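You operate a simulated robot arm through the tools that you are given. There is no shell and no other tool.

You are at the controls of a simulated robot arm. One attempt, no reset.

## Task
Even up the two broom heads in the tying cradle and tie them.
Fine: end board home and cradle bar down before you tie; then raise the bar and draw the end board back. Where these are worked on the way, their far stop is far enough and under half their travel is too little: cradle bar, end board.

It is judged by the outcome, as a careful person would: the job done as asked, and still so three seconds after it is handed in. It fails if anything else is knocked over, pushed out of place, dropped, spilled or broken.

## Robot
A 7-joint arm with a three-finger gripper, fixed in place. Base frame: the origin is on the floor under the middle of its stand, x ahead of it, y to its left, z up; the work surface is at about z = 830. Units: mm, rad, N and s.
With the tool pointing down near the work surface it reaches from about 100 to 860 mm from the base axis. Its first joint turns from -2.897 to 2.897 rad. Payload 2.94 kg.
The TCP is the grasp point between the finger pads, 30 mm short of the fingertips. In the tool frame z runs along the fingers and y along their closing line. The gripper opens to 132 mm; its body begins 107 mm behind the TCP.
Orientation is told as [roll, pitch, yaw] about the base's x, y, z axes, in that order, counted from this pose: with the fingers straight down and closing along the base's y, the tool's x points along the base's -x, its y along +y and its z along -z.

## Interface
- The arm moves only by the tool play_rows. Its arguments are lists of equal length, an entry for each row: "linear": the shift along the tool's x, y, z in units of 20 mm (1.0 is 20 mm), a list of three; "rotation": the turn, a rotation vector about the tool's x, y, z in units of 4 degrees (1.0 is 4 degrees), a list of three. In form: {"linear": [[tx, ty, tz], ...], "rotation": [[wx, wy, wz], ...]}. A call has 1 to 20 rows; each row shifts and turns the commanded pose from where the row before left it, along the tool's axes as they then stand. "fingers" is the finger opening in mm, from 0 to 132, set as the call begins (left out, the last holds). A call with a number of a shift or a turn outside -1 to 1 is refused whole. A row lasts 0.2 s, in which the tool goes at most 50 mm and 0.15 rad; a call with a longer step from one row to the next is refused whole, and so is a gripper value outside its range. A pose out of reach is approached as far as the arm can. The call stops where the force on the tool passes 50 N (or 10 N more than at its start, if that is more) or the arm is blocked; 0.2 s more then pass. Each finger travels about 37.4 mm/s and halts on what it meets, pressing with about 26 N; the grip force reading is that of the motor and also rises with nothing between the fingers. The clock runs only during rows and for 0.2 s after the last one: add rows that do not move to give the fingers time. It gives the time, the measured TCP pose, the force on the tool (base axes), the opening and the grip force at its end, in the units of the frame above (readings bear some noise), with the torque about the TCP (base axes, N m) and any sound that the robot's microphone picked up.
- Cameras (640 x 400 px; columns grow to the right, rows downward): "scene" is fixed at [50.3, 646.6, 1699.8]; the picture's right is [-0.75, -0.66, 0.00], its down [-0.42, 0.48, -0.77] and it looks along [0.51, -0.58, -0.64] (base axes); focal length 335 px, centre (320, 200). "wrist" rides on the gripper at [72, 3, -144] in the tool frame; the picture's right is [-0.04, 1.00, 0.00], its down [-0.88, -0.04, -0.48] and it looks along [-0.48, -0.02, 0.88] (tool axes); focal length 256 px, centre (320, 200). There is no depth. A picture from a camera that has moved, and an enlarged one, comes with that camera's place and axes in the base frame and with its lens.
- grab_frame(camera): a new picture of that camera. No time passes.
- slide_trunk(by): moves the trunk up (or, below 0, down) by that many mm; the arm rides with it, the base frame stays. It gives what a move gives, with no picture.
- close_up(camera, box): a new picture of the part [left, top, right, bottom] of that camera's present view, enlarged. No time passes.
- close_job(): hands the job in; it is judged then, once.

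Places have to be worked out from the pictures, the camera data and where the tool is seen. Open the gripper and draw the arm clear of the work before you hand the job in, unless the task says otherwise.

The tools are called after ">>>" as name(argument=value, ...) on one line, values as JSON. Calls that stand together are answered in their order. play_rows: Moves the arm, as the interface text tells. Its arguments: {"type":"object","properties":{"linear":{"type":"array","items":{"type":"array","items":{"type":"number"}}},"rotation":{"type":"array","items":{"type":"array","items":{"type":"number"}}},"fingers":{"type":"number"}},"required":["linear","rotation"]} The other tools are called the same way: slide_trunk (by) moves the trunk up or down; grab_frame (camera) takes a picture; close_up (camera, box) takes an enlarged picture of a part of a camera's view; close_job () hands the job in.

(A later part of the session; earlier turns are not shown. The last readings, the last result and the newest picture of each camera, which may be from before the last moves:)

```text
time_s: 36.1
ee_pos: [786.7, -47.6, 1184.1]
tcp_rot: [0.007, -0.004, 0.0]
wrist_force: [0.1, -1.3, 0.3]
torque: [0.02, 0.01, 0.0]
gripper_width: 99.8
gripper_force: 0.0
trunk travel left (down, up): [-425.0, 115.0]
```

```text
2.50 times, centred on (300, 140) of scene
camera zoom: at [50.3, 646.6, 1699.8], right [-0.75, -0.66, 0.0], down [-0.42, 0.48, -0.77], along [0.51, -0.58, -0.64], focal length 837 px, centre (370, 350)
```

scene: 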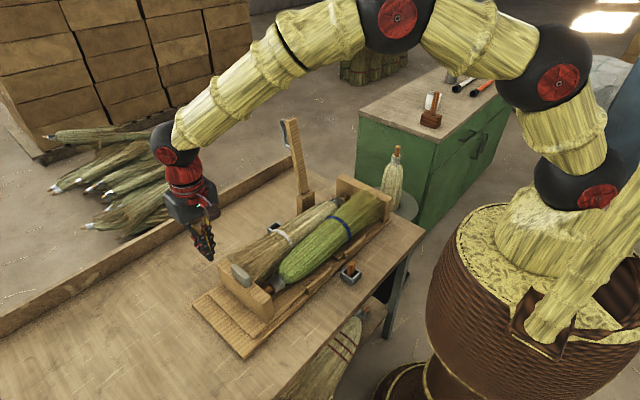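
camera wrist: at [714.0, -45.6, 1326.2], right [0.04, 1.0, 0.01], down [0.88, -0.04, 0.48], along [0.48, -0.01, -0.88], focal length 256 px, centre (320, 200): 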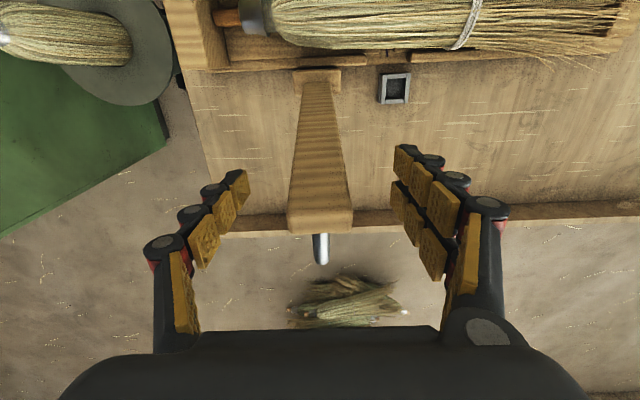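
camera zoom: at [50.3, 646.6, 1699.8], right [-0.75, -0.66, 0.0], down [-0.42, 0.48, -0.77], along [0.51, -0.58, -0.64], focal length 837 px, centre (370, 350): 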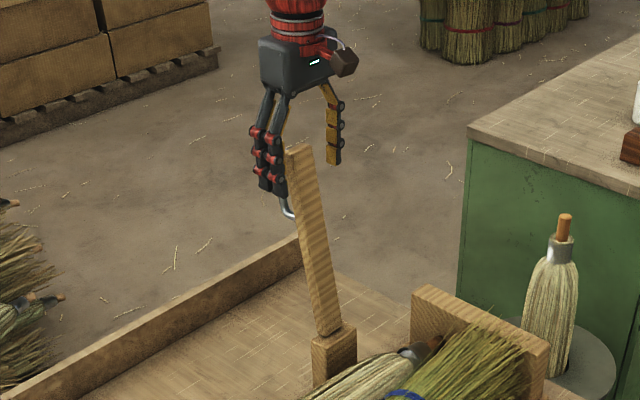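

Fingers straddle the bar end well. Closing on it.

>>> play_rows(linear=[[0, 0, 0], [0, 0, 0], [0, 0, 0], [0, 0, 0], [0, 0, 0], [0, 0, 0], [0, 0, 0]], rotation=[[0, 0, 0], [0, 0, 0], [0, 0, 0], [0, 0, 0], [0, 0, 0], [0, 0, 0], [0, 0, 0]], fingers=0)

>>> grab_frame(camera="wrist")

>>> close_up(camera="scene", box=[220, 60, 380, 220])

```text
time_s: 37.7
ee_pos: [785.0, -49.5, 1185.1]
tcp_rot: [0.008, -0.005, 0.001]
wrist_force: [-0.6, -5.4, -0.1]
torque: [-0.42, 0.06, 0.0]
gripper_width: 39.7
gripper_force: 44.2
trunk travel left (down, up): [-425.0, 115.0]
```

```text
taken
camera wrist: at [713.7, -46.4, 1326.8], right [0.04, 1.0, 0.01], down [0.88, -0.04, 0.48], along [0.48, -0.02, -0.88], focal length 256 px, centre (320, 200)
```

wrist: 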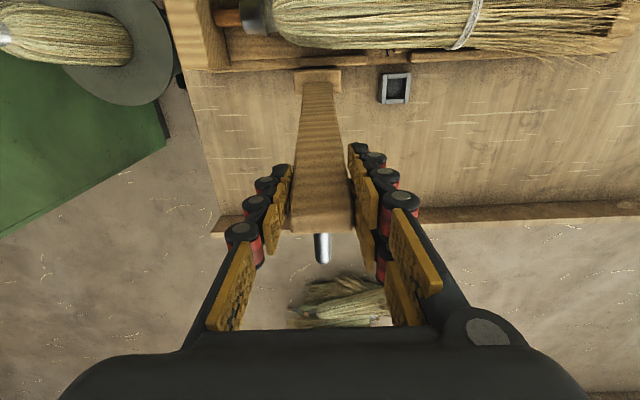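

```text
2.50 times, centred on (300, 140) of scene
camera zoom: at [50.3, 646.6, 1699.8], right [-0.75, -0.66, 0.0], down [-0.42, 0.48, -0.77], along [0.51, -0.58, -0.64], focal length 837 px, centre (370, 350)
```

zoom: 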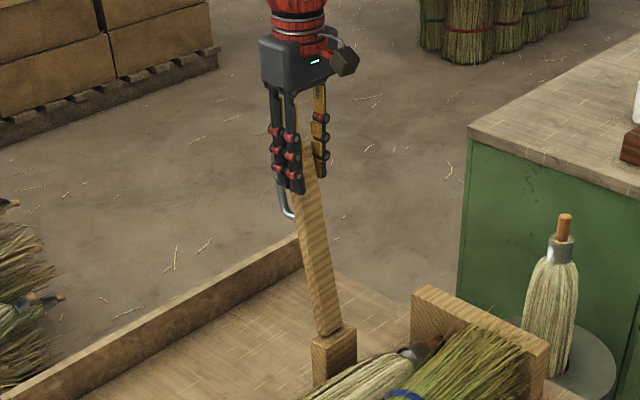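

Gripped at 39.7 mm width. Now I swing the bar forward rigidly with the tool pitching along, about a pivot near (743, 920); first three rows (12°) as a test.

>>> play_rows(linear=[[0.93, 0, -0.114], [0.93, 0, -0.114], [0.93, 0, -0.114]], rotation=[[0, -1, 0], [0, -1, 0], [0, -1, 0]])

>>> grab_frame(camera="scene")

```text
time_s: 38.5
ee_pos: [729.6, -49.4, 1188.1]
tcp_rot: [0.006, -0.214, -0.002]
wrist_force: [-0.7, -10.8, 5.5]
torque: [-0.51, -0.02, -0.09]
gripper_width: 39.6
gripper_force: 44.9
trunk travel left (down, up): [-425.0, 115.0]
```

```text
taken
```

scene: 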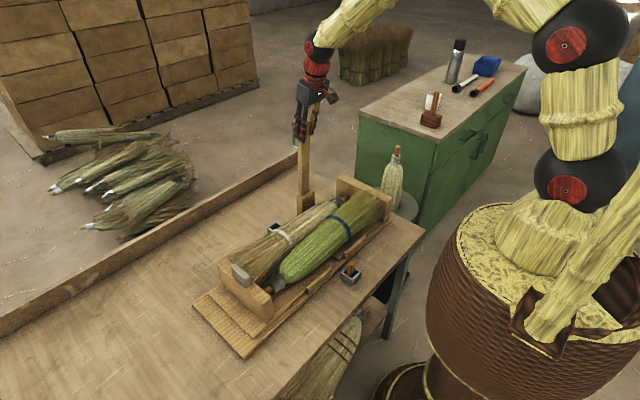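

The bar follows with little force. Continuing the swing.

>>> play_rows(linear=[[0.93, 0, -0.114], [0.93, 0, -0.114], [0.93, 0, -0.114], [0.93, 0, -0.114], [0.93, 0, -0.114]], rotation=[[0, -1, 0], [0, -1, 0], [0, -1, 0], [0, -1, 0], [0, -1, 0]])

>>> grab_frame(camera="scene")

>>> grab_frame(camera="wrist")

```text
time_s: 39.7
ee_pos: [639.6, -49.6, 1166.2]
tcp_rot: [0.009, -0.565, -0.006]
wrist_force: [-3.9, -20.5, 4.4]
torque: [-1.23, 0.33, -0.61]
gripper_width: 39.3
gripper_force: 44.7
trunk travel left (down, up): [-425.0, 115.0]
```

```text
taken
```

scene: 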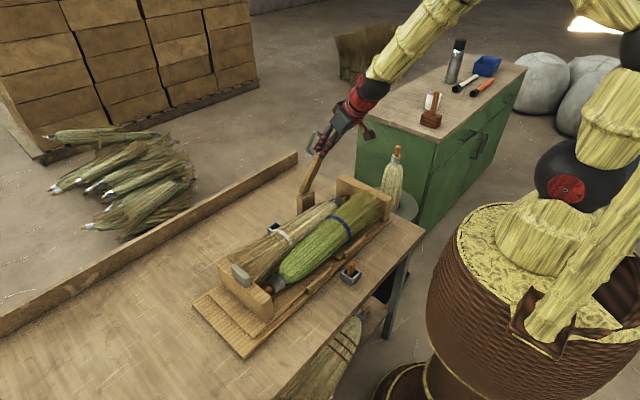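

```text
taken
camera wrist: at [501.0, -45.9, 1247.3], right [0.04, 1.0, 0.03], down [0.49, -0.04, 0.87], along [0.87, -0.02, -0.49], focal length 256 px, centre (320, 200)
```

wrist: 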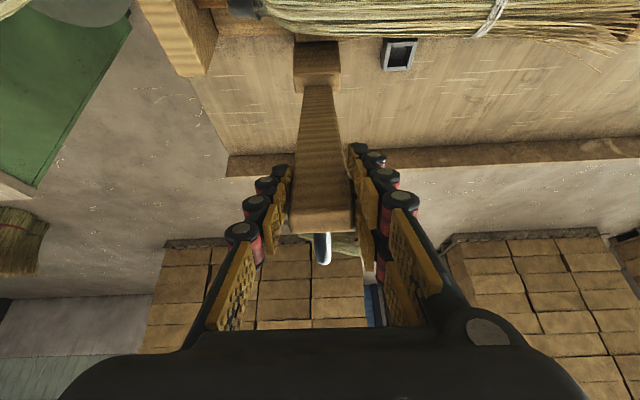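

There's a growing sideways force (-20 N in y), so the bar's swing plane drifts toward -y. I'll shift the tool a few mm to -y to relieve it.

>>> play_rows(linear=[[0, -0.15, 0], [0, -0.15, 0], [0, 0, 0]], rotation=[[0, 0, 0], [0, 0, 0], [0, 0, 0]])

```text
time_s: 40.5
ee_pos: [638.1, -49.3, 1165.5]
tcp_rot: [0.008, -0.559, -0.001]
wrist_force: [1.4, 20.0, 2.2]
torque: [1.1, -0.42, 0.62]
gripper_width: 39.3
gripper_force: 45.3
trunk travel left (down, up): [-425.0, 115.0]
```

The bar is stiff sideways; 6 mm overcorrected (force now +20 N), so I'll take half of it back and continue the swing.

>>> play_rows(linear=[[0, 0.15, 0], [0.93, 0, -0.114], [0.93, 0, -0.114], [0.93, 0, -0.114], [0.93, 0, -0.114]], rotation=[[0, 0, 0], [0, -1, 0], [0, -1, 0], [0, -1, 0], [0, -1, 0]])

>>> grab_frame(camera="scene")

```text
time_s: 41.8
ee_pos: [594.8, -50.3, 1140.7]
tcp_rot: [0.035, -0.748, -0.017]
wrist_force: [3.4, -42.2, -4.4]
torque: [-2.34, -0.15, -1.21]
gripper_width: 39.4
gripper_force: 44.8
out of reach, approached as far as the arm can: row 4, 5
trunk travel left (down, up): [-425.0, 115.0]
stopped in row 5: the force on the tool passed its limit at 55 N (the readings are from after the stop); the commanded pose is now the measured one
```

```text
taken
```

scene: 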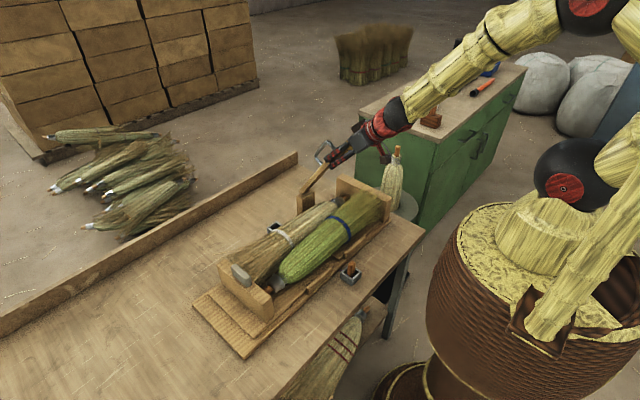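

The wrist pitch limit was reached at about 43°, with some roll error and sideways load. I'll relieve these (small roll/pitch back and y shift) while still holding the bar at about 34° forward.

>>> play_rows(linear=[[0, -0.1, 0], [0, -0.1, 0], [0, 0, 0]], rotation=[[0.18, 0.5, -0.17], [0.18, 0.5, -0.17], [0, 0, 0]])

```text
time_s: 42.6
ee_pos: [595.6, -49.9, 1142.6]
tcp_rot: [-0.005, -0.682, 0.022]
wrist_force: [6.0, -31.9, 1.7]
torque: [-0.49, -1.48, -0.64]
gripper_width: 39.1
gripper_force: 45.0
trunk travel left (down, up): [-425.0, 115.0]
```

Sideways force is still -32 N, so I'll shift a further few mm to -y.

>>> play_rows(linear=[[0, -0.2, 0], [0, 0, 0]], rotation=[[0, 0, 0], [0, 0, 0]])

```text
time_s: 43.2
ee_pos: [594.8, -50.9, 1141.3]
tcp_rot: [-0.003, -0.68, 0.024]
wrist_force: [0.0, -6.3, 6.3]
torque: [-0.07, -1.0, 0.0]
gripper_width: 39.3
gripper_force: 44.7
trunk travel left (down, up): [-425.0, 115.0]
```

Relieved to -6 N. Now I continue the arc with the tool orientation fixed, letting the bar turn between the pads; small test first.

>>> play_rows(linear=[[0.51, 0, -0.036], [0.465, 0, -0.016]], rotation=[[0, 0, 0], [0, 0, 0]])

```text
time_s: 43.8
ee_pos: [578.7, -49.6, 1130.1]
tcp_rot: [-0.004, -0.681, 0.026]
wrist_force: [0.4, 0.9, 5.3]
torque: [0.3, -1.01, 0.07]
gripper_width: 39.1
gripper_force: 45.2
trunk travel left (down, up): [-425.0, 115.0]
```

The bar slips smoothly between the pads (about 1 N·m). Continuing the arc to about -54°, easing the tool pitch back 2° per row to stay in reach.

>>> play_rows(linear=[[0.93, 0, 0.017], [0.924, 0, 0.113], [0.907, 0, 0.21], [0.88, 0, 0.303]], rotation=[[0, 0.5, 0], [0, 0.5, 0], [0, 0.5, 0], [0, 0.5, 0]])

>>> grab_frame(camera="scene")

>>> grab_frame(camera="wrist")

```text
time_s: 44.8
ee_pos: [528.0, -48.8, 1074.9]
tcp_rot: [-0.004, -0.54, 0.025]
wrist_force: [14.7, 13.6, -4.9]
torque: [0.01, -1.36, -0.28]
gripper_width: 39.5
gripper_force: 44.9
trunk travel left (down, up): [-425.0, 115.0]
```

```text
taken
```

scene: 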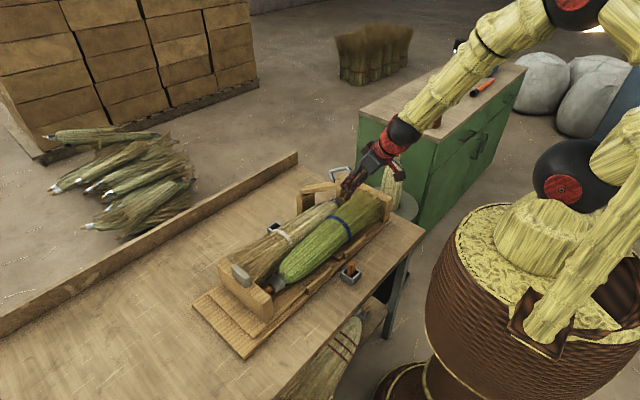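

```text
taken
camera wrist: at [392.3, -48.4, 1161.0], right [0.02, 1.0, 0.02], down [0.51, -0.02, 0.86], along [0.86, 0.0, -0.51], focal length 256 px, centre (320, 200)
```

wrist: 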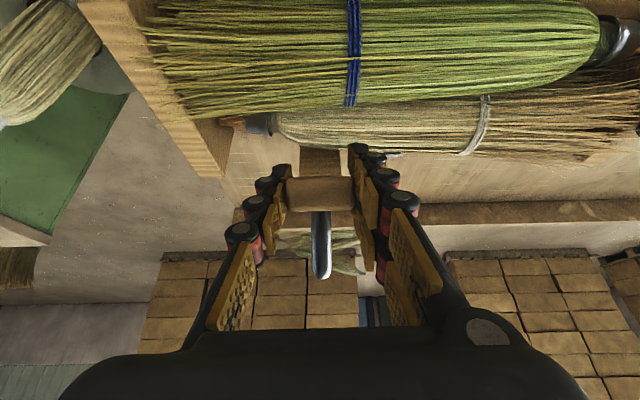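

At about -54° with a modest pull toward the pivot, so I'll shrink the radius slightly and continue to about -70°.

>>> play_rows(linear=[[0.74, 0.05, 0.459], [0.76, 0.05, 0.516], [0.73, 0, 0.549], [0.67, 0, 0.625]], rotation=[[0, 0.5, 0], [0, 0.5, 0], [0, 0.5, 0], [0, 0.5, 0]])

>>> close_up(camera="scene", box=[220, 110, 440, 300])

>>> grab_frame(camera="wrist")

```text
time_s: 45.8
ee_pos: [497.9, -49.8, 1010.4]
tcp_rot: [-0.004, -0.401, 0.023]
wrist_force: [17.8, 12.5, -2.6]
torque: [-0.35, -0.97, -0.86]
gripper_width: 39.5
gripper_force: 45.1
trunk travel left (down, up): [-425.0, 115.0]
```

```text
2.11 times, centred on (330, 205) of scene
camera zoom: at [50.3, 646.6, 1699.8], right [-0.75, -0.66, 0.0], down [-0.42, 0.48, -0.77], along [0.51, -0.58, -0.64], focal length 705 px, centre (299, 190)
```

zoom: 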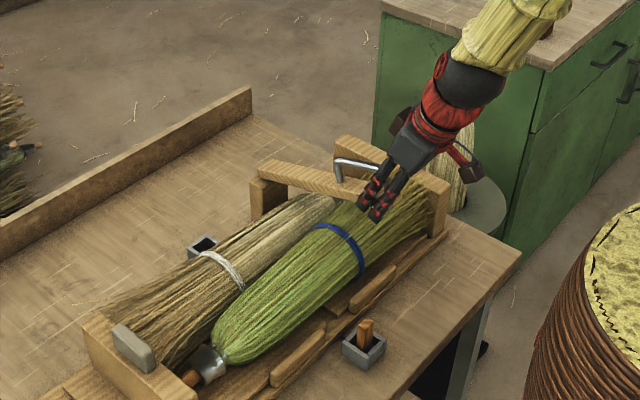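

```text
taken
camera wrist: at [374.9, -47.7, 1114.2], right [0.02, 1.0, 0.01], down [0.62, -0.02, 0.78], along [0.78, -0.01, -0.62], focal length 256 px, centre (320, 200)
```

wrist: 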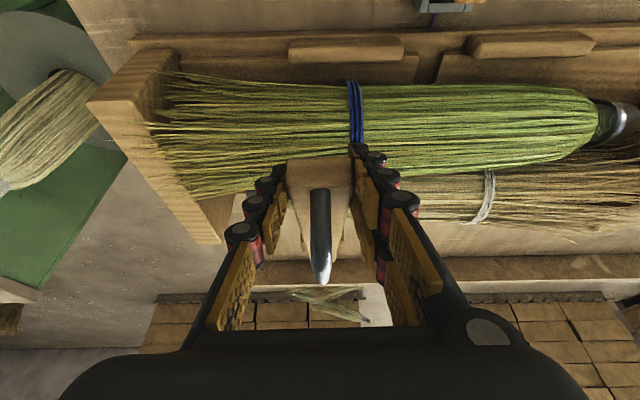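

Bar about 20° above level. Two more rows down, watching for contact.

>>> play_rows(linear=[[0.585, 0.05, 0.766], [0.48, 0.05, 0.775]], rotation=[[0, 0.5, 0], [0, 0.5, 0]])

>>> close_up(camera="scene", box=[220, 110, 440, 300])

>>> grab_frame(camera="wrist")

```text
time_s: 46.4
ee_pos: [488.4, -49.5, 972.8]
tcp_rot: [-0.005, -0.329, 0.02]
wrist_force: [15.3, -0.3, -4.3]
torque: [-0.42, -0.05, -1.14]
gripper_width: 38.6
gripper_force: 45.1
trunk travel left (down, up): [-425.0, 115.0]
```

```text
2.11 times, centred on (330, 205) of scene
camera zoom: at [50.3, 646.6, 1699.8], right [-0.75, -0.66, 0.0], down [-0.42, 0.48, -0.77], along [0.51, -0.58, -0.64], focal length 705 px, centre (299, 190)
```

zoom: 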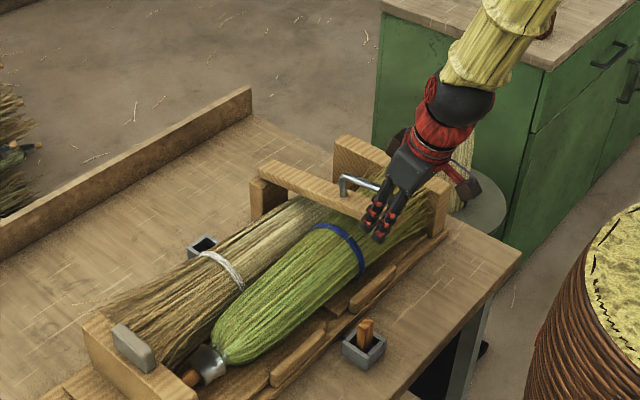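

```text
taken
camera wrist: at [373.8, -47.2, 1084.6], right [0.02, 1.0, 0.01], down [0.68, -0.02, 0.73], along [0.73, -0.01, -0.68], focal length 256 px, centre (320, 200)
```

wrist: 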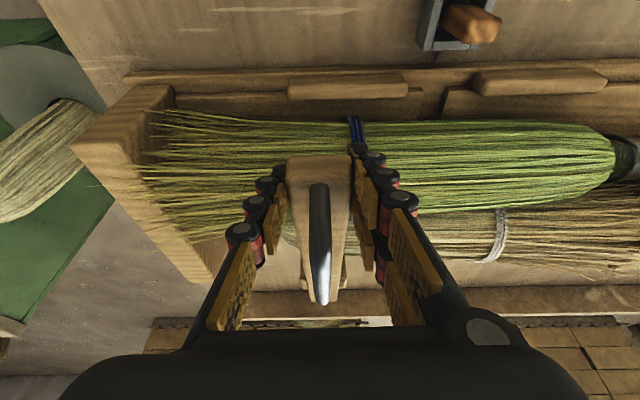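

Now at about -78° and gentle. I'll open the fingers to 80 mm and see whether the bar stays or settles.

>>> play_rows(linear=[[0, 0, 0], [0, 0, 0], [0, 0, 0], [0, 0, 0]], rotation=[[0, 0, 0], [0, 0, 0], [0, 0, 0], [0, 0, 0]], fingers=80)

>>> grab_frame(camera="wrist")

>>> close_up(camera="scene", box=[220, 110, 440, 300])

```text
time_s: 47.4
ee_pos: [487.8, -49.2, 973.7]
tcp_rot: [-0.004, -0.332, 0.022]
wrist_force: [-0.4, 0.6, -0.8]
torque: [0.02, 0.01, 0.02]
gripper_width: 80.1
gripper_force: 0.1
trunk travel left (down, up): [-425.0, 115.0]
```

```text
taken
camera wrist: at [373.1, -46.6, 1085.4], right [0.02, 1.0, 0.01], down [0.68, -0.02, 0.74], along [0.74, -0.01, -0.68], focal length 256 px, centre (320, 200)
```

wrist: 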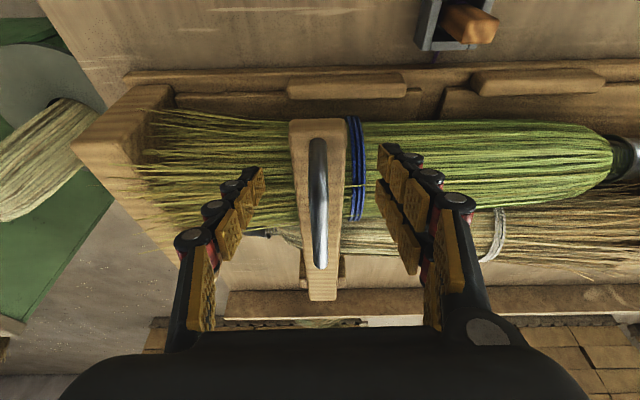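

```text
2.11 times, centred on (330, 205) of scene
camera zoom: at [50.3, 646.6, 1699.8], right [-0.75, -0.66, 0.0], down [-0.42, 0.48, -0.77], along [0.51, -0.58, -0.64], focal length 705 px, centre (299, 190)
```

zoom: 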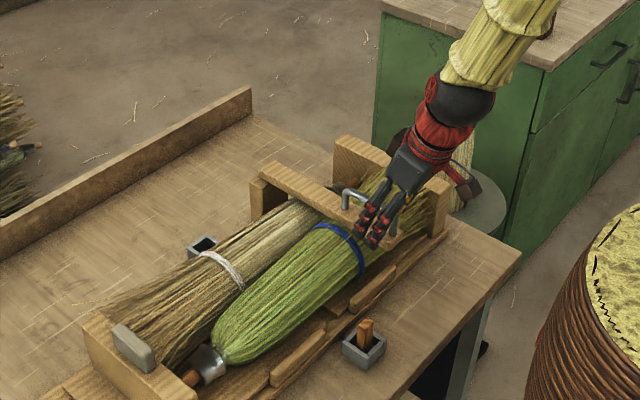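

The bar settled down over the heads when released. I'll retract along the tool axis and straighten the tool, then inspect.

>>> play_rows(linear=[[0, 0, -1], [0, 0, -1], [0, 0, -1], [0, 0, -1], [0, 0, -1], [0, 0, -1], [0, 0, -1], [0, 0, -1], [0, 0, -1], [0, 0, -1]], rotation=[[0, 0, 0], [0, 0, 0], [0, 0, 0], [0, 0, 0], [0, 0, 0], [0, 1, 0], [0, 1, 0], [0, 1, 0], [0, 1, 0], [0, 0.75, 0.3]])

>>> grab_frame(camera="wrist")

>>> close_up(camera="scene", box=[200, 110, 440, 330])

```text
time_s: 49.6
ee_pos: [435.1, -49.2, 1166.7]
tcp_rot: [-0.005, 0.001, 0.0]
wrist_force: [-0.3, 0.2, -0.3]
torque: [0.02, -0.03, -0.01]
gripper_width: 80.0
gripper_force: 0.0
trunk travel left (down, up): [-425.0, 115.0]
```

```text
taken
camera wrist: at [363.7, -44.9, 1309.1], right [0.04, 1.0, 0.0], down [0.88, -0.04, 0.47], along [0.47, -0.02, -0.88], focal length 256 px, centre (320, 200)
```

wrist: 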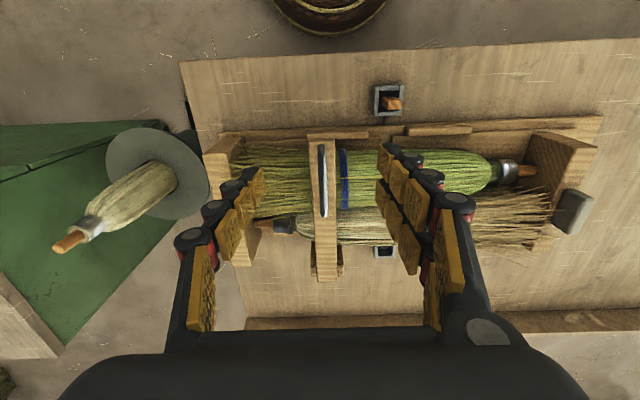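

```text
1.82 times, centred on (320, 220) of scene
camera zoom: at [50.3, 646.6, 1699.8], right [-0.75, -0.66, 0.0], down [-0.42, 0.48, -0.77], along [0.51, -0.58, -0.64], focal length 609 px, centre (320, 164)
```

zoom: 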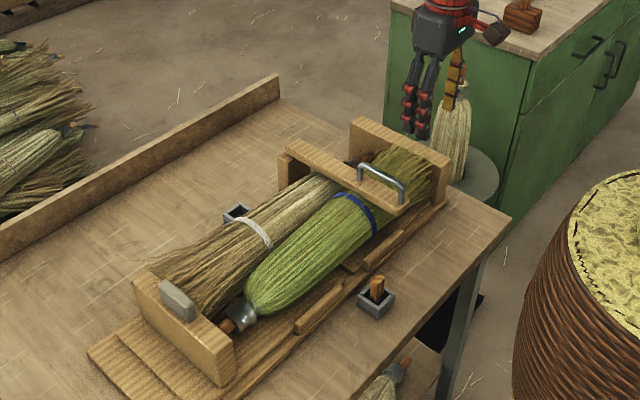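

The bar lies down across the heads with its handle on top. Next the peg: I'll move to a close view over its socket.

>>> play_rows(linear=[[0.194, 0.672, 0.9], [0.194, 0.672, 0.9], [0.194, 0.672, 0.9], [0.194, 0.672, 0.9], [0.194, 0.672, 0.9], [0.194, 0.672, 0.9], [0.194, 0.672, 0.9], [0.194, 0.672, 0.9], [0.194, 0.672, 0.9]], rotation=[[0, 0, 0], [0, 0, 0], [0, 0, 0], [0, 0, 0], [0, 0, 0], [0, 0, 0], [0, 0, 0], [0, 0, 0], [0, 0, 0]])

>>> grab_frame(camera="wrist")

>>> close_up(camera="wrist", box=[260, 110, 380, 210])

>>> close_up(camera="scene", box=[300, 220, 400, 300])

```text
time_s: 51.6
ee_pos: [401.3, 69.8, 1001.7]
tcp_rot: [-0.004, 0.0, 0.001]
wrist_force: [0.5, -0.1, -0.5]
torque: [0.0, 0.0, 0.02]
gripper_width: 79.8
gripper_force: 0.1
trunk travel left (down, up): [-425.0, 115.0]
```

```text
taken
camera wrist: at [329.9, 75.3, 1144.4], right [0.04, 1.0, 0.0], down [0.88, -0.04, 0.48], along [0.48, -0.02, -0.88], focal length 256 px, centre (320, 200)
```

wrist: 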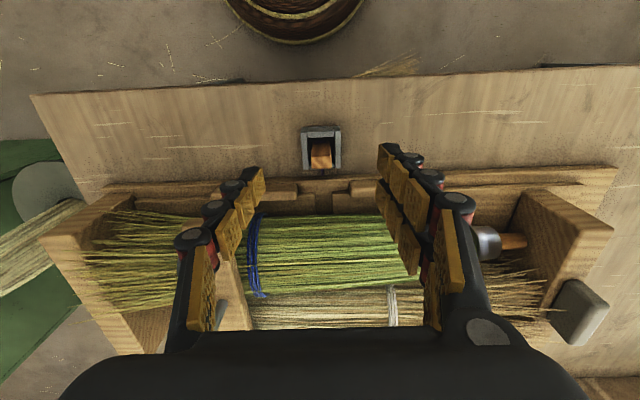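

```text
4.00 times, centred on (320, 160) of wrist
camera zoom: at [329.9, 75.3, 1144.4], right [0.04, 1.0, 0.0], down [0.88, -0.04, 0.48], along [0.48, -0.02, -0.88], focal length 1024 px, centre (320, 360)
```

zoom: 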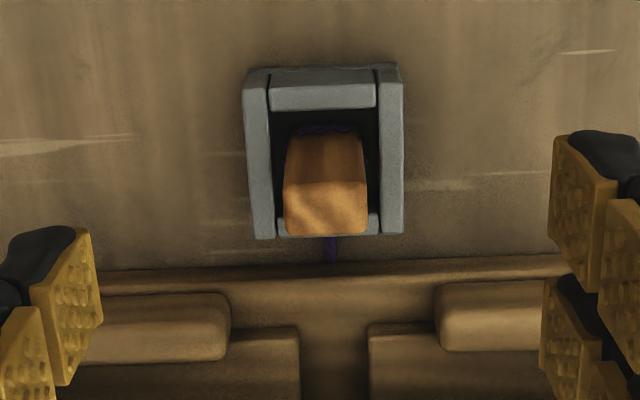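

```text
5.00 times, centred on (350, 260) of scene
camera zoom: at [50.3, 646.6, 1699.8], right [-0.75, -0.66, 0.0], down [-0.42, 0.48, -0.77], along [0.51, -0.58, -0.64], focal length 1674 px, centre (170, -100)
```

zoom: 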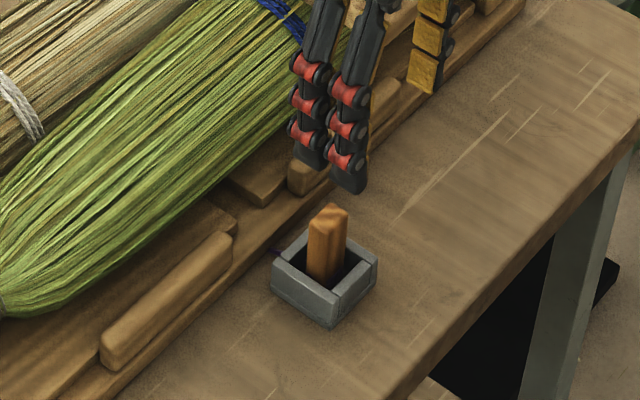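

Peg top is about 21 mm (y) × 13 mm (x), centred near (424.5, 73) with top z≈885; socket is about 47 mm outside and 32 mm inside. I'll check finger pad spacing closely to decide the grasp direction.

>>> close_up(camera="wrist", box=[360, 130, 500, 300])

>>> close_up(camera="wrist", box=[160, 150, 290, 300])

>>> close_up(camera="scene", box=[330, 190, 410, 290])

```text
2.35 times, centred on (430, 215) of wrist
camera zoom: at [329.9, 75.3, 1144.4], right [0.04, 1.0, 0.0], down [0.88, -0.04, 0.48], along [0.48, -0.02, -0.88], focal length 602 px, centre (61, 165)
```

zoom: 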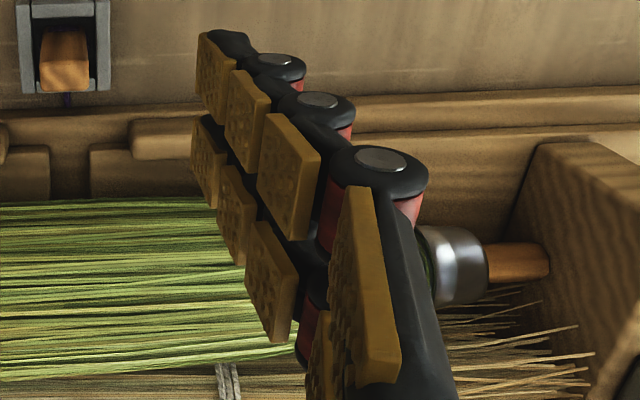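

```text
2.67 times, centred on (225, 225) of wrist
camera zoom: at [329.9, 75.3, 1144.4], right [0.04, 1.0, 0.0], down [0.88, -0.04, 0.48], along [0.48, -0.02, -0.88], focal length 683 px, centre (573, 133)
```

zoom: 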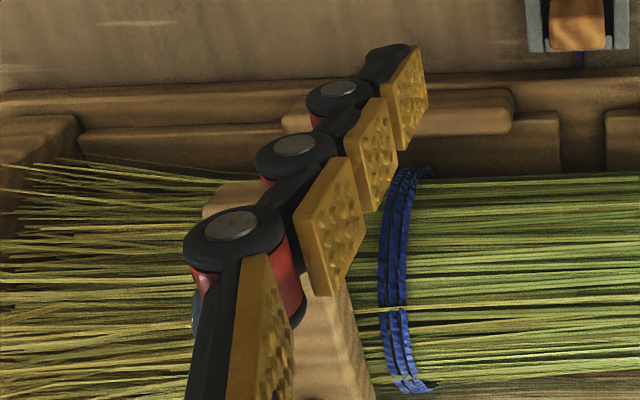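

```text
4.00 times, centred on (370, 240) of scene
camera zoom: at [50.3, 646.6, 1699.8], right [-0.75, -0.66, 0.0], down [-0.42, 0.48, -0.77], along [0.51, -0.58, -0.64], focal length 1339 px, centre (120, 40)
```

zoom: 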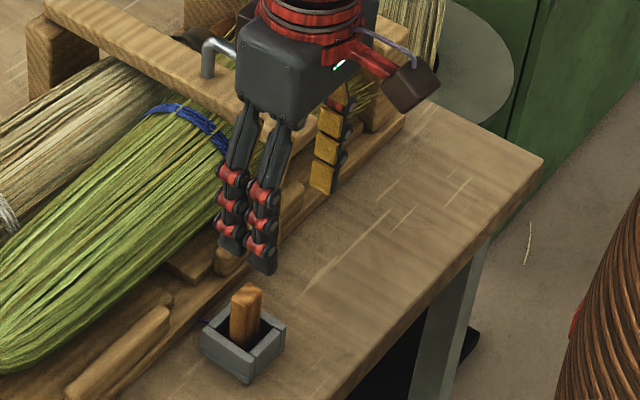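

Pads are about 19 mm wide with a 9 mm gap between the paired fingers, so closing along y on the peg works. I'll align over the peg at (424.5, 73) and go partway down, then verify.

>>> play_rows(linear=[[-0.58, 0.08, 0], [-0.58, 0.08, 0], [0, 0, 0.9], [0, 0, 0.9], [0, 0, 0.9]], rotation=[[0, 0, 0], [0, 0, 0], [0, 0, 0], [0, 0, 0], [0, 0, 0]], fingers=70)

>>> grab_frame(camera="wrist")

>>> close_up(camera="wrist", box=[260, 130, 380, 230])

>>> close_up(camera="scene", box=[310, 200, 410, 300])

```text
time_s: 52.8
ee_pos: [425.1, 72.3, 948.8]
tcp_rot: [-0.004, 0.0, 0.0]
wrist_force: [1.0, 0.1, -0.3]
torque: [0.04, -0.02, 0.0]
gripper_width: 70.0
gripper_force: 0.0
trunk travel left (down, up): [-425.0, 115.0]
```

```text
taken
camera wrist: at [353.3, 78.1, 1091.8], right [0.04, 1.0, 0.0], down [0.88, -0.04, 0.48], along [0.48, -0.02, -0.88], focal length 256 px, centre (320, 200)
```

wrist: 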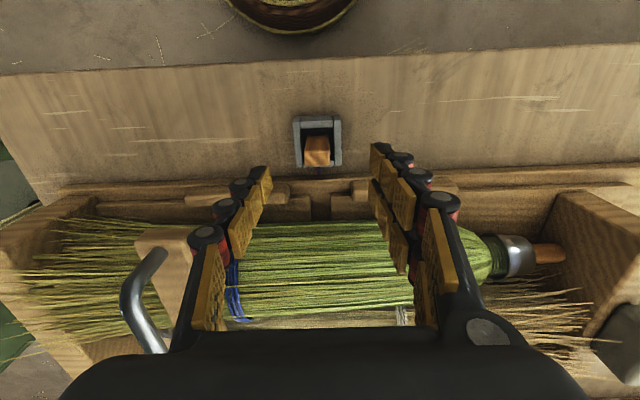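

```text
4.00 times, centred on (320, 180) of wrist
camera zoom: at [353.3, 78.1, 1091.8], right [0.04, 1.0, 0.0], down [0.88, -0.04, 0.48], along [0.48, -0.02, -0.88], focal length 1024 px, centre (320, 280)
```

zoom: 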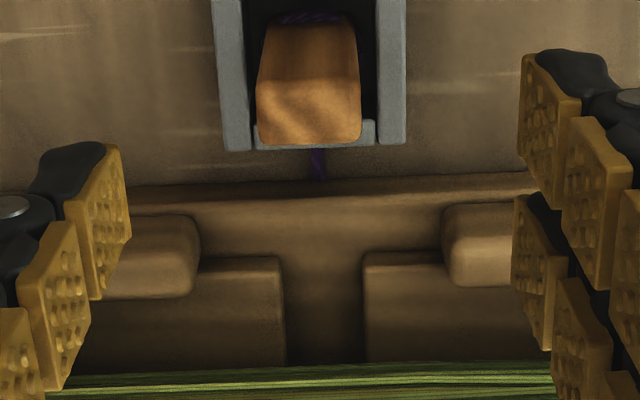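

```text
4.00 times, centred on (360, 250) of scene
camera zoom: at [50.3, 646.6, 1699.8], right [-0.75, -0.66, 0.0], down [-0.42, 0.48, -0.77], along [0.51, -0.58, -0.64], focal length 1339 px, centre (160, 0)
```

zoom: 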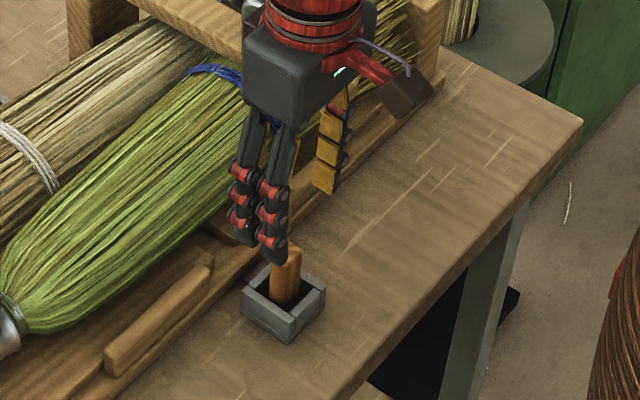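

Aligned within 1 mm. Descending so the tips are just above the rim, then closing on the peg.

>>> play_rows(linear=[[-0.03, 0.02, 0.85], [0, 0, 0.85], [0, 0, 0.85], [0, 0, 0.85]], rotation=[[0, 0, 0], [0, 0, 0], [0, 0, 0], [0, 0, 0]])

>>> close_up(camera="scene", box=[310, 200, 410, 300])

>>> grab_frame(camera="wrist")

```text
time_s: 53.8
ee_pos: [425.0, 72.0, 882.6]
tcp_rot: [-0.004, -0.001, -0.003]
wrist_force: [-0.1, 0.1, -0.8]
torque: [-0.02, 0.01, -0.01]
gripper_width: 70.1
gripper_force: 0.0
trunk travel left (down, up): [-425.0, 115.0]
```

```text
4.00 times, centred on (360, 250) of scene
camera zoom: at [50.3, 646.6, 1699.8], right [-0.75, -0.66, 0.0], down [-0.42, 0.48, -0.77], along [0.51, -0.58, -0.64], focal length 1339 px, centre (160, 0)
```

zoom: 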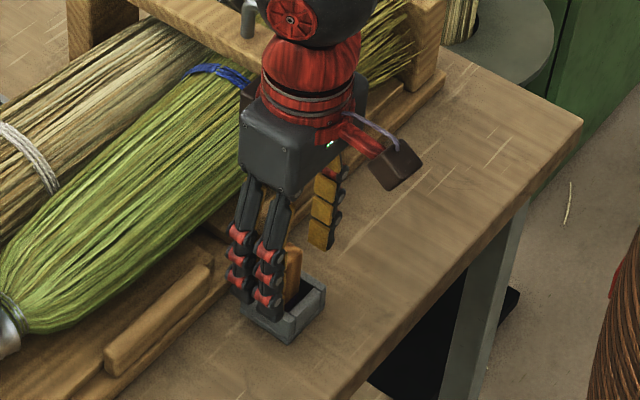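

```text
taken
camera wrist: at [352.5, 78.1, 1025.1], right [0.04, 1.0, 0.0], down [0.88, -0.04, 0.48], along [0.48, -0.02, -0.88], focal length 256 px, centre (320, 200)
```

wrist: 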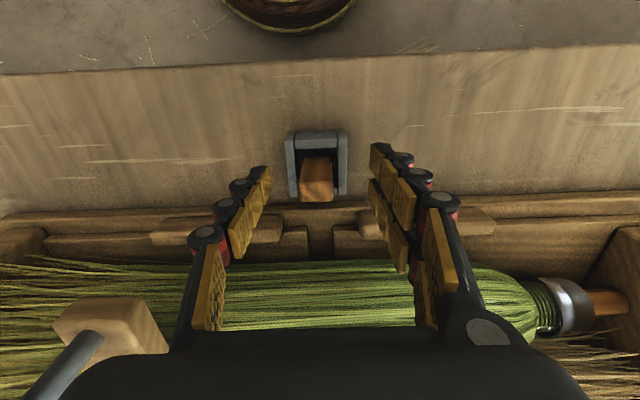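

Straddling the peg with no contact. Closing the fingers.

>>> play_rows(linear=[[0, 0, 0], [0, 0, 0], [0, 0, 0], [0, 0, 0], [0, 0, 0], [0, 0, 0]], rotation=[[0, 0, 0], [0, 0, 0], [0, 0, 0], [0, 0, 0], [0, 0, 0], [0, 0, 0]], fingers=0)

>>> close_up(camera="wrist", box=[240, 110, 400, 230])

>>> close_up(camera="scene", box=[310, 200, 410, 300])

```text
time_s: 55.2
ee_pos: [424.4, 73.5, 883.3]
tcp_rot: [-0.003, 0.0, -0.001]
wrist_force: [-0.4, 0.2, 0.2]
torque: [-0.02, 0.03, -0.02]
gripper_width: 22.7
gripper_force: 25.6
trunk travel left (down, up): [-425.0, 115.0]
```

```text
3.33 times, centred on (320, 170) of wrist
camera zoom: at [352.2, 77.9, 1025.5], right [0.04, 1.0, 0.0], down [0.88, -0.04, 0.48], along [0.47, -0.02, -0.88], focal length 853 px, centre (320, 300)
```

zoom: 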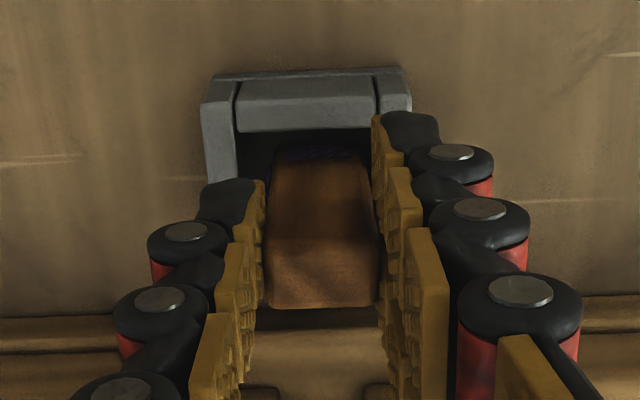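

```text
4.00 times, centred on (360, 250) of scene
camera zoom: at [50.3, 646.6, 1699.8], right [-0.75, -0.66, 0.0], down [-0.42, 0.48, -0.77], along [0.51, -0.58, -0.64], focal length 1339 px, centre (160, 0)
```

zoom: 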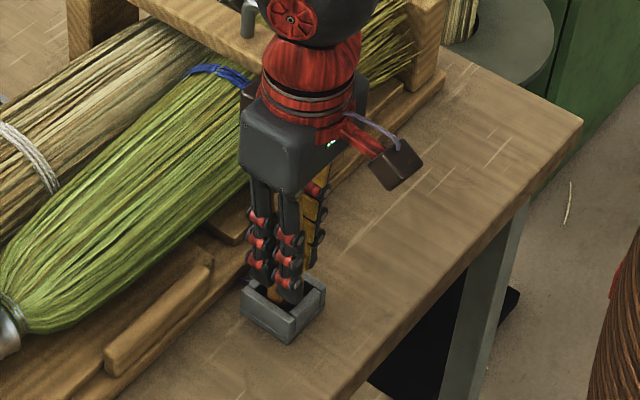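

Peg gripped at 22.7 mm. Lifting straight up gently first.

>>> play_rows(linear=[[0, 0, -0.5], [0, 0, -0.5], [0, 0, -0.8], [0, 0, -0.8], [0, 0, -0.8]], rotation=[[0, 0, 0], [0, 0, 0], [0, 0, 0], [0, 0, 0], [0, 0, 0]])

>>> grab_frame(camera="scene")

>>> grab_frame(camera="wrist")

```text
time_s: 56.4
ee_pos: [423.6, 74.8, 950.8]
tcp_rot: [-0.003, -0.001, -0.001]
wrist_force: [-0.7, 0.1, -0.4]
torque: [0.0, -0.03, -0.04]
gripper_width: 22.8
gripper_force: 26.2
trunk travel left (down, up): [-425.0, 115.0]
```

```text
taken
```

scene: 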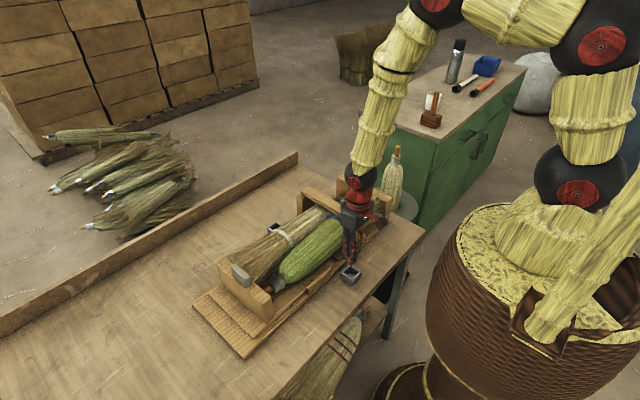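

```text
taken
camera wrist: at [352.8, 78.4, 1092.5], right [0.04, 1.0, 0.0], down [0.88, -0.04, 0.48], along [0.47, -0.02, -0.88], focal length 256 px, centre (320, 200)
```

wrist: 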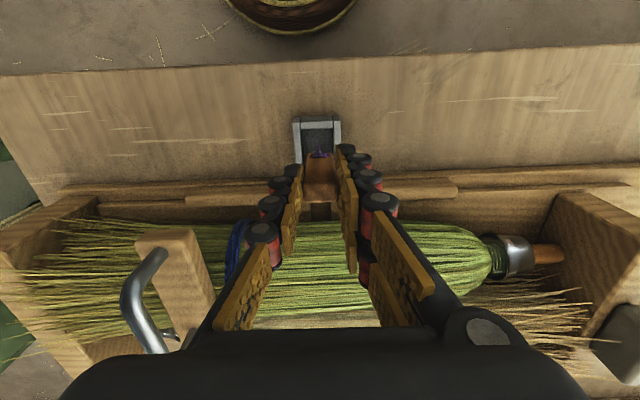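

The peg came out cleanly. I'll zoom in to see its lower end and the cord.

>>> close_up(camera="scene", box=[310, 190, 410, 290])

>>> close_up(camera="wrist", box=[260, 90, 380, 230])

```text
4.00 times, centred on (360, 240) of scene
camera zoom: at [50.3, 646.6, 1699.8], right [-0.75, -0.66, 0.0], down [-0.42, 0.48, -0.77], along [0.51, -0.58, -0.64], focal length 1339 px, centre (160, 40)
```

zoom: 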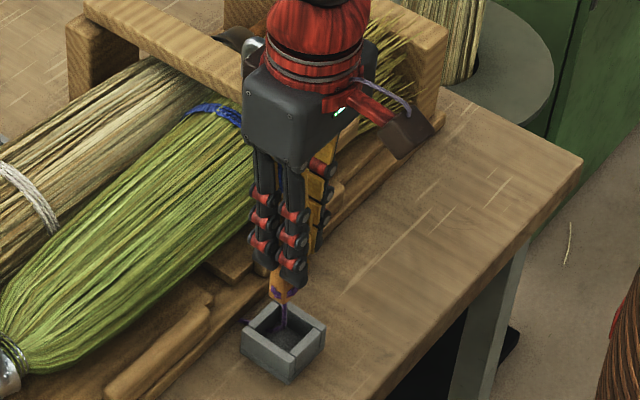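

```text
2.86 times, centred on (320, 160) of wrist
camera zoom: at [352.8, 78.4, 1092.5], right [0.04, 1.0, 0.0], down [0.88, -0.04, 0.48], along [0.47, -0.02, -0.88], focal length 731 px, centre (320, 314)
```

zoom: 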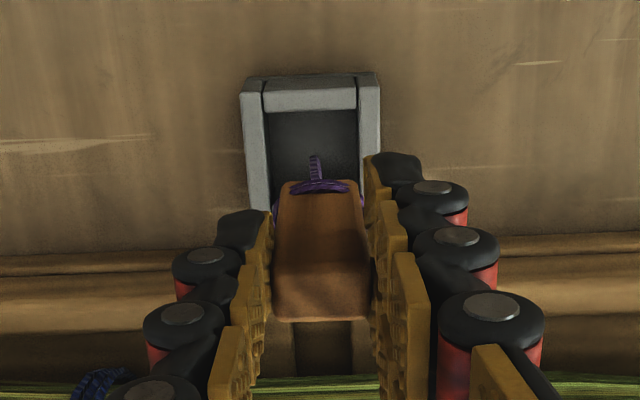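

The peg has the purple cord at its lower end, trailing to the slot. I'll lift higher, then carry it over the heads to a spot short of the far socket, offset in y so the camera can see the socket.

>>> play_rows(linear=[[0, 0, -0.9], [0, 0, -0.9], [0, 0, -0.9], [0, 0, -0.9], [0, 0, -0.9], [0, 0, -0.9]], rotation=[[0, 0, 0], [0, 0, 0], [0, 0, 0], [0, 0, 0], [0, 0, 0], [0, 0, 0]])

>>> play_rows(linear=[[-0.8, 0.35, 0], [-0.8, 0.35, 0], [-0.8, 0.35, 0], [-0.8, 0.35, 0], [-0.8, 0.35, 0], [-0.8, 0.35, 0], [-0.8, 0.35, 0], [-0.8, 0.35, 0], [-0.8, 0.35, 0], [-0.8, 0.35, 0], [-0.8, 0.35, 0], [-0.8, 0.35, 0], [-0.8, 0.35, 0], [-0.8, 0.35, 0], [-0.8, 0.35, 0], [-0.8, 0.35, 0]], rotation=[[0, 0, 0], [0, 0, 0], [0, 0, 0], [0, 0, 0], [0, 0, 0], [0, 0, 0], [0, 0, 0], [0, 0, 0], [0, 0, 0], [0, 0, 0], [0, 0, 0], [0, 0, 0], [0, 0, 0], [0, 0, 0], [0, 0, 0], [0, 0, 0]])

>>> grab_frame(camera="wrist")

>>> grab_frame(camera="scene")

```text
time_s: 57.8
ee_pos: [424.6, 74.3, 1059.9]
tcp_rot: [-0.002, 0.0, 0.001]
wrist_force: [-0.2, 0.0, 0.2]
torque: [-0.01, 0.03, 0.0]
gripper_width: 22.9
gripper_force: 26.3
trunk travel left (down, up): [-425.0, 115.0]
```

```text
time_s: 61.2
ee_pos: [681.0, 186.1, 1055.7]
tcp_rot: [-0.004, 0.0, -0.002]
wrist_force: [-0.6, 0.2, 0.0]
torque: [-0.01, -0.01, 0.01]
gripper_width: 22.7
gripper_force: 25.7
trunk travel left (down, up): [-425.0, 115.0]
```

```text
taken
camera wrist: at [609.2, 191.2, 1199.0], right [0.04, 1.0, 0.0], down [0.88, -0.04, 0.48], along [0.47, -0.02, -0.88], focal length 256 px, centre (320, 200)
```

wrist: 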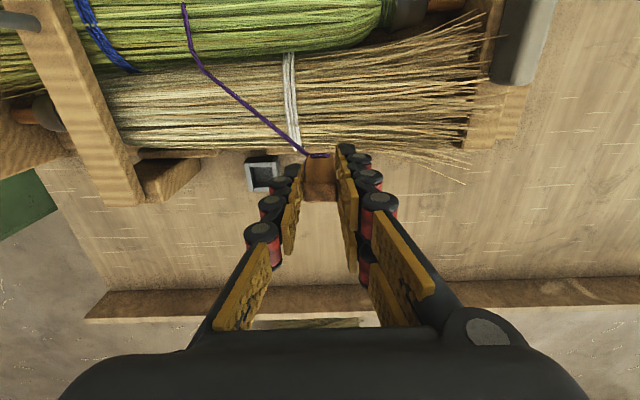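

```text
taken
```

scene: 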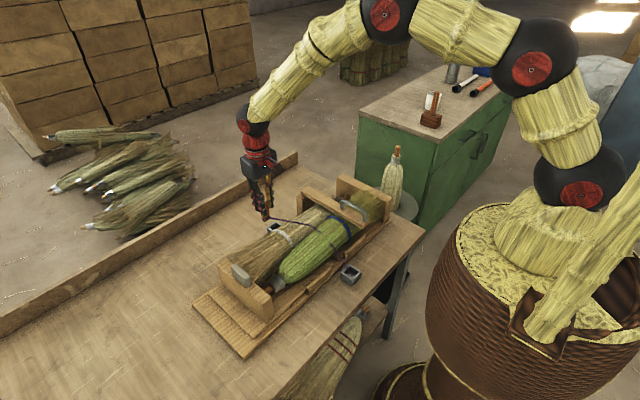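

The cord now drapes over both heads as expected. Zooming on the far socket to fix its centre.

>>> close_up(camera="wrist", box=[220, 130, 340, 220])

>>> close_up(camera="scene", box=[230, 180, 330, 260])

```text
4.44 times, centred on (280, 175) of wrist
camera zoom: at [609.2, 191.2, 1199.0], right [0.04, 1.0, 0.0], down [0.88, -0.04, 0.48], along [0.47, -0.02, -0.88], focal length 1138 px, centre (498, 311)
```

zoom: 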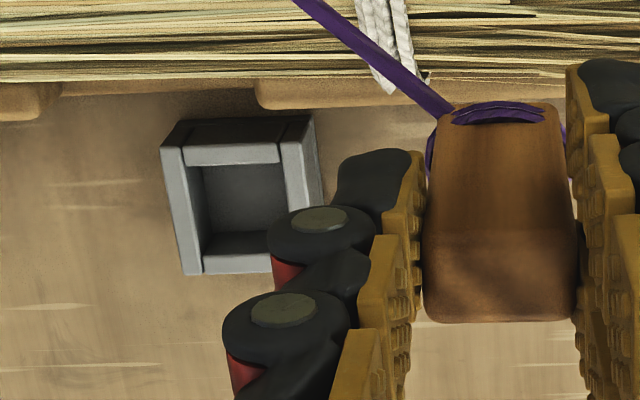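

```text
5.00 times, centred on (280, 220) of scene
camera zoom: at [50.3, 646.6, 1699.8], right [-0.75, -0.66, 0.0], down [-0.42, 0.48, -0.77], along [0.51, -0.58, -0.64], focal length 1674 px, centre (520, 100)
```

zoom: 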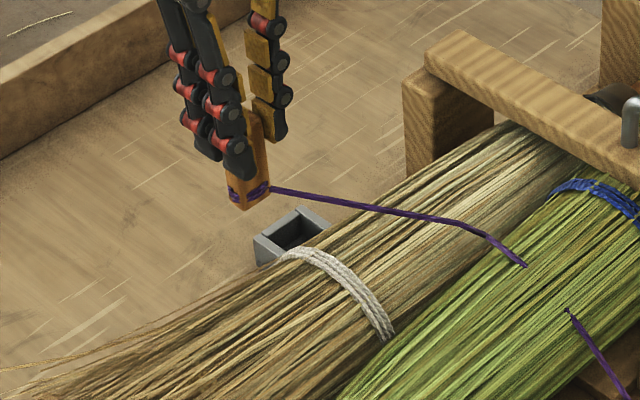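

From this angle the far socket reads about (757–763, 93–99). I'll hover directly over it so that it appears ahead of the peg in the centre column, where the y reading is reliable.

>>> play_rows(linear=[[-0.76, -0.94, 0], [-0.76, -0.94, 0], [-0.76, -0.94, 0], [-0.76, -0.94, 0], [-0.76, -0.94, 0]], rotation=[[0, 0, 0], [0, 0, 0], [0, 0, 0], [0, 0, 0], [0, 0, 0]])

>>> grab_frame(camera="wrist")

>>> close_up(camera="wrist", box=[270, 80, 370, 200])

>>> close_up(camera="scene", box=[230, 160, 330, 260])

```text
time_s: 62.4
ee_pos: [757.1, 92.1, 1056.9]
tcp_rot: [-0.004, 0.001, -0.002]
wrist_force: [-0.1, 0.8, 0.0]
torque: [-0.02, -0.02, 0.05]
gripper_width: 22.6
gripper_force: 25.9
trunk travel left (down, up): [-425.0, 115.0]
```

```text
taken
camera wrist: at [685.4, 96.5, 1198.9], right [0.04, 1.0, 0.0], down [0.88, -0.04, 0.47], along [0.47, -0.02, -0.88], focal length 256 px, centre (320, 200)
```

wrist: 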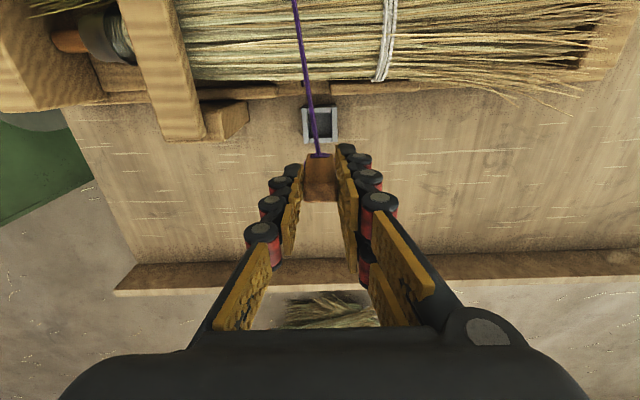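

```text
3.33 times, centred on (320, 140) of wrist
camera zoom: at [685.4, 96.5, 1198.9], right [0.04, 1.0, 0.0], down [0.88, -0.04, 0.47], along [0.47, -0.02, -0.88], focal length 853 px, centre (320, 400)
```

zoom: 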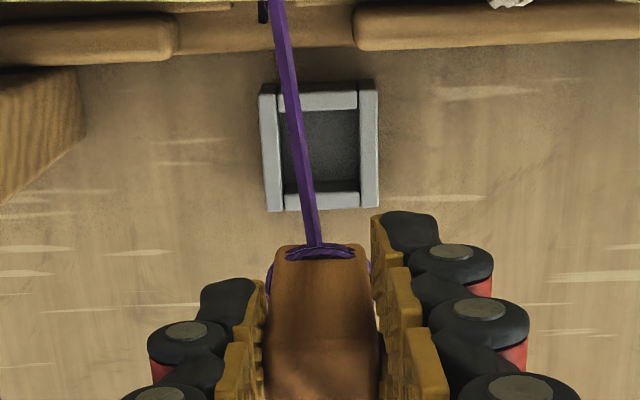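

```text
4.00 times, centred on (280, 210) of scene
camera zoom: at [50.3, 646.6, 1699.8], right [-0.75, -0.66, 0.0], down [-0.42, 0.48, -0.77], along [0.51, -0.58, -0.64], focal length 1339 px, centre (480, 160)
```

zoom: 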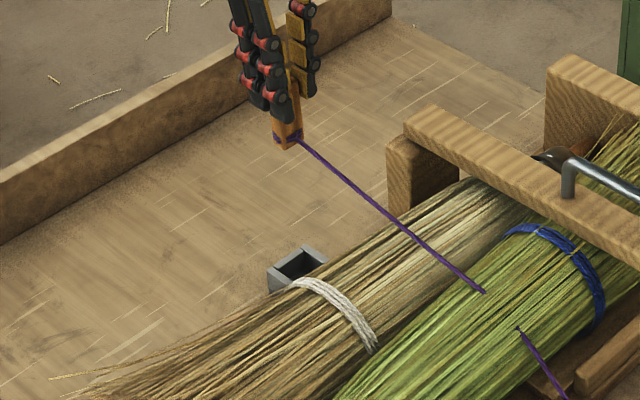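

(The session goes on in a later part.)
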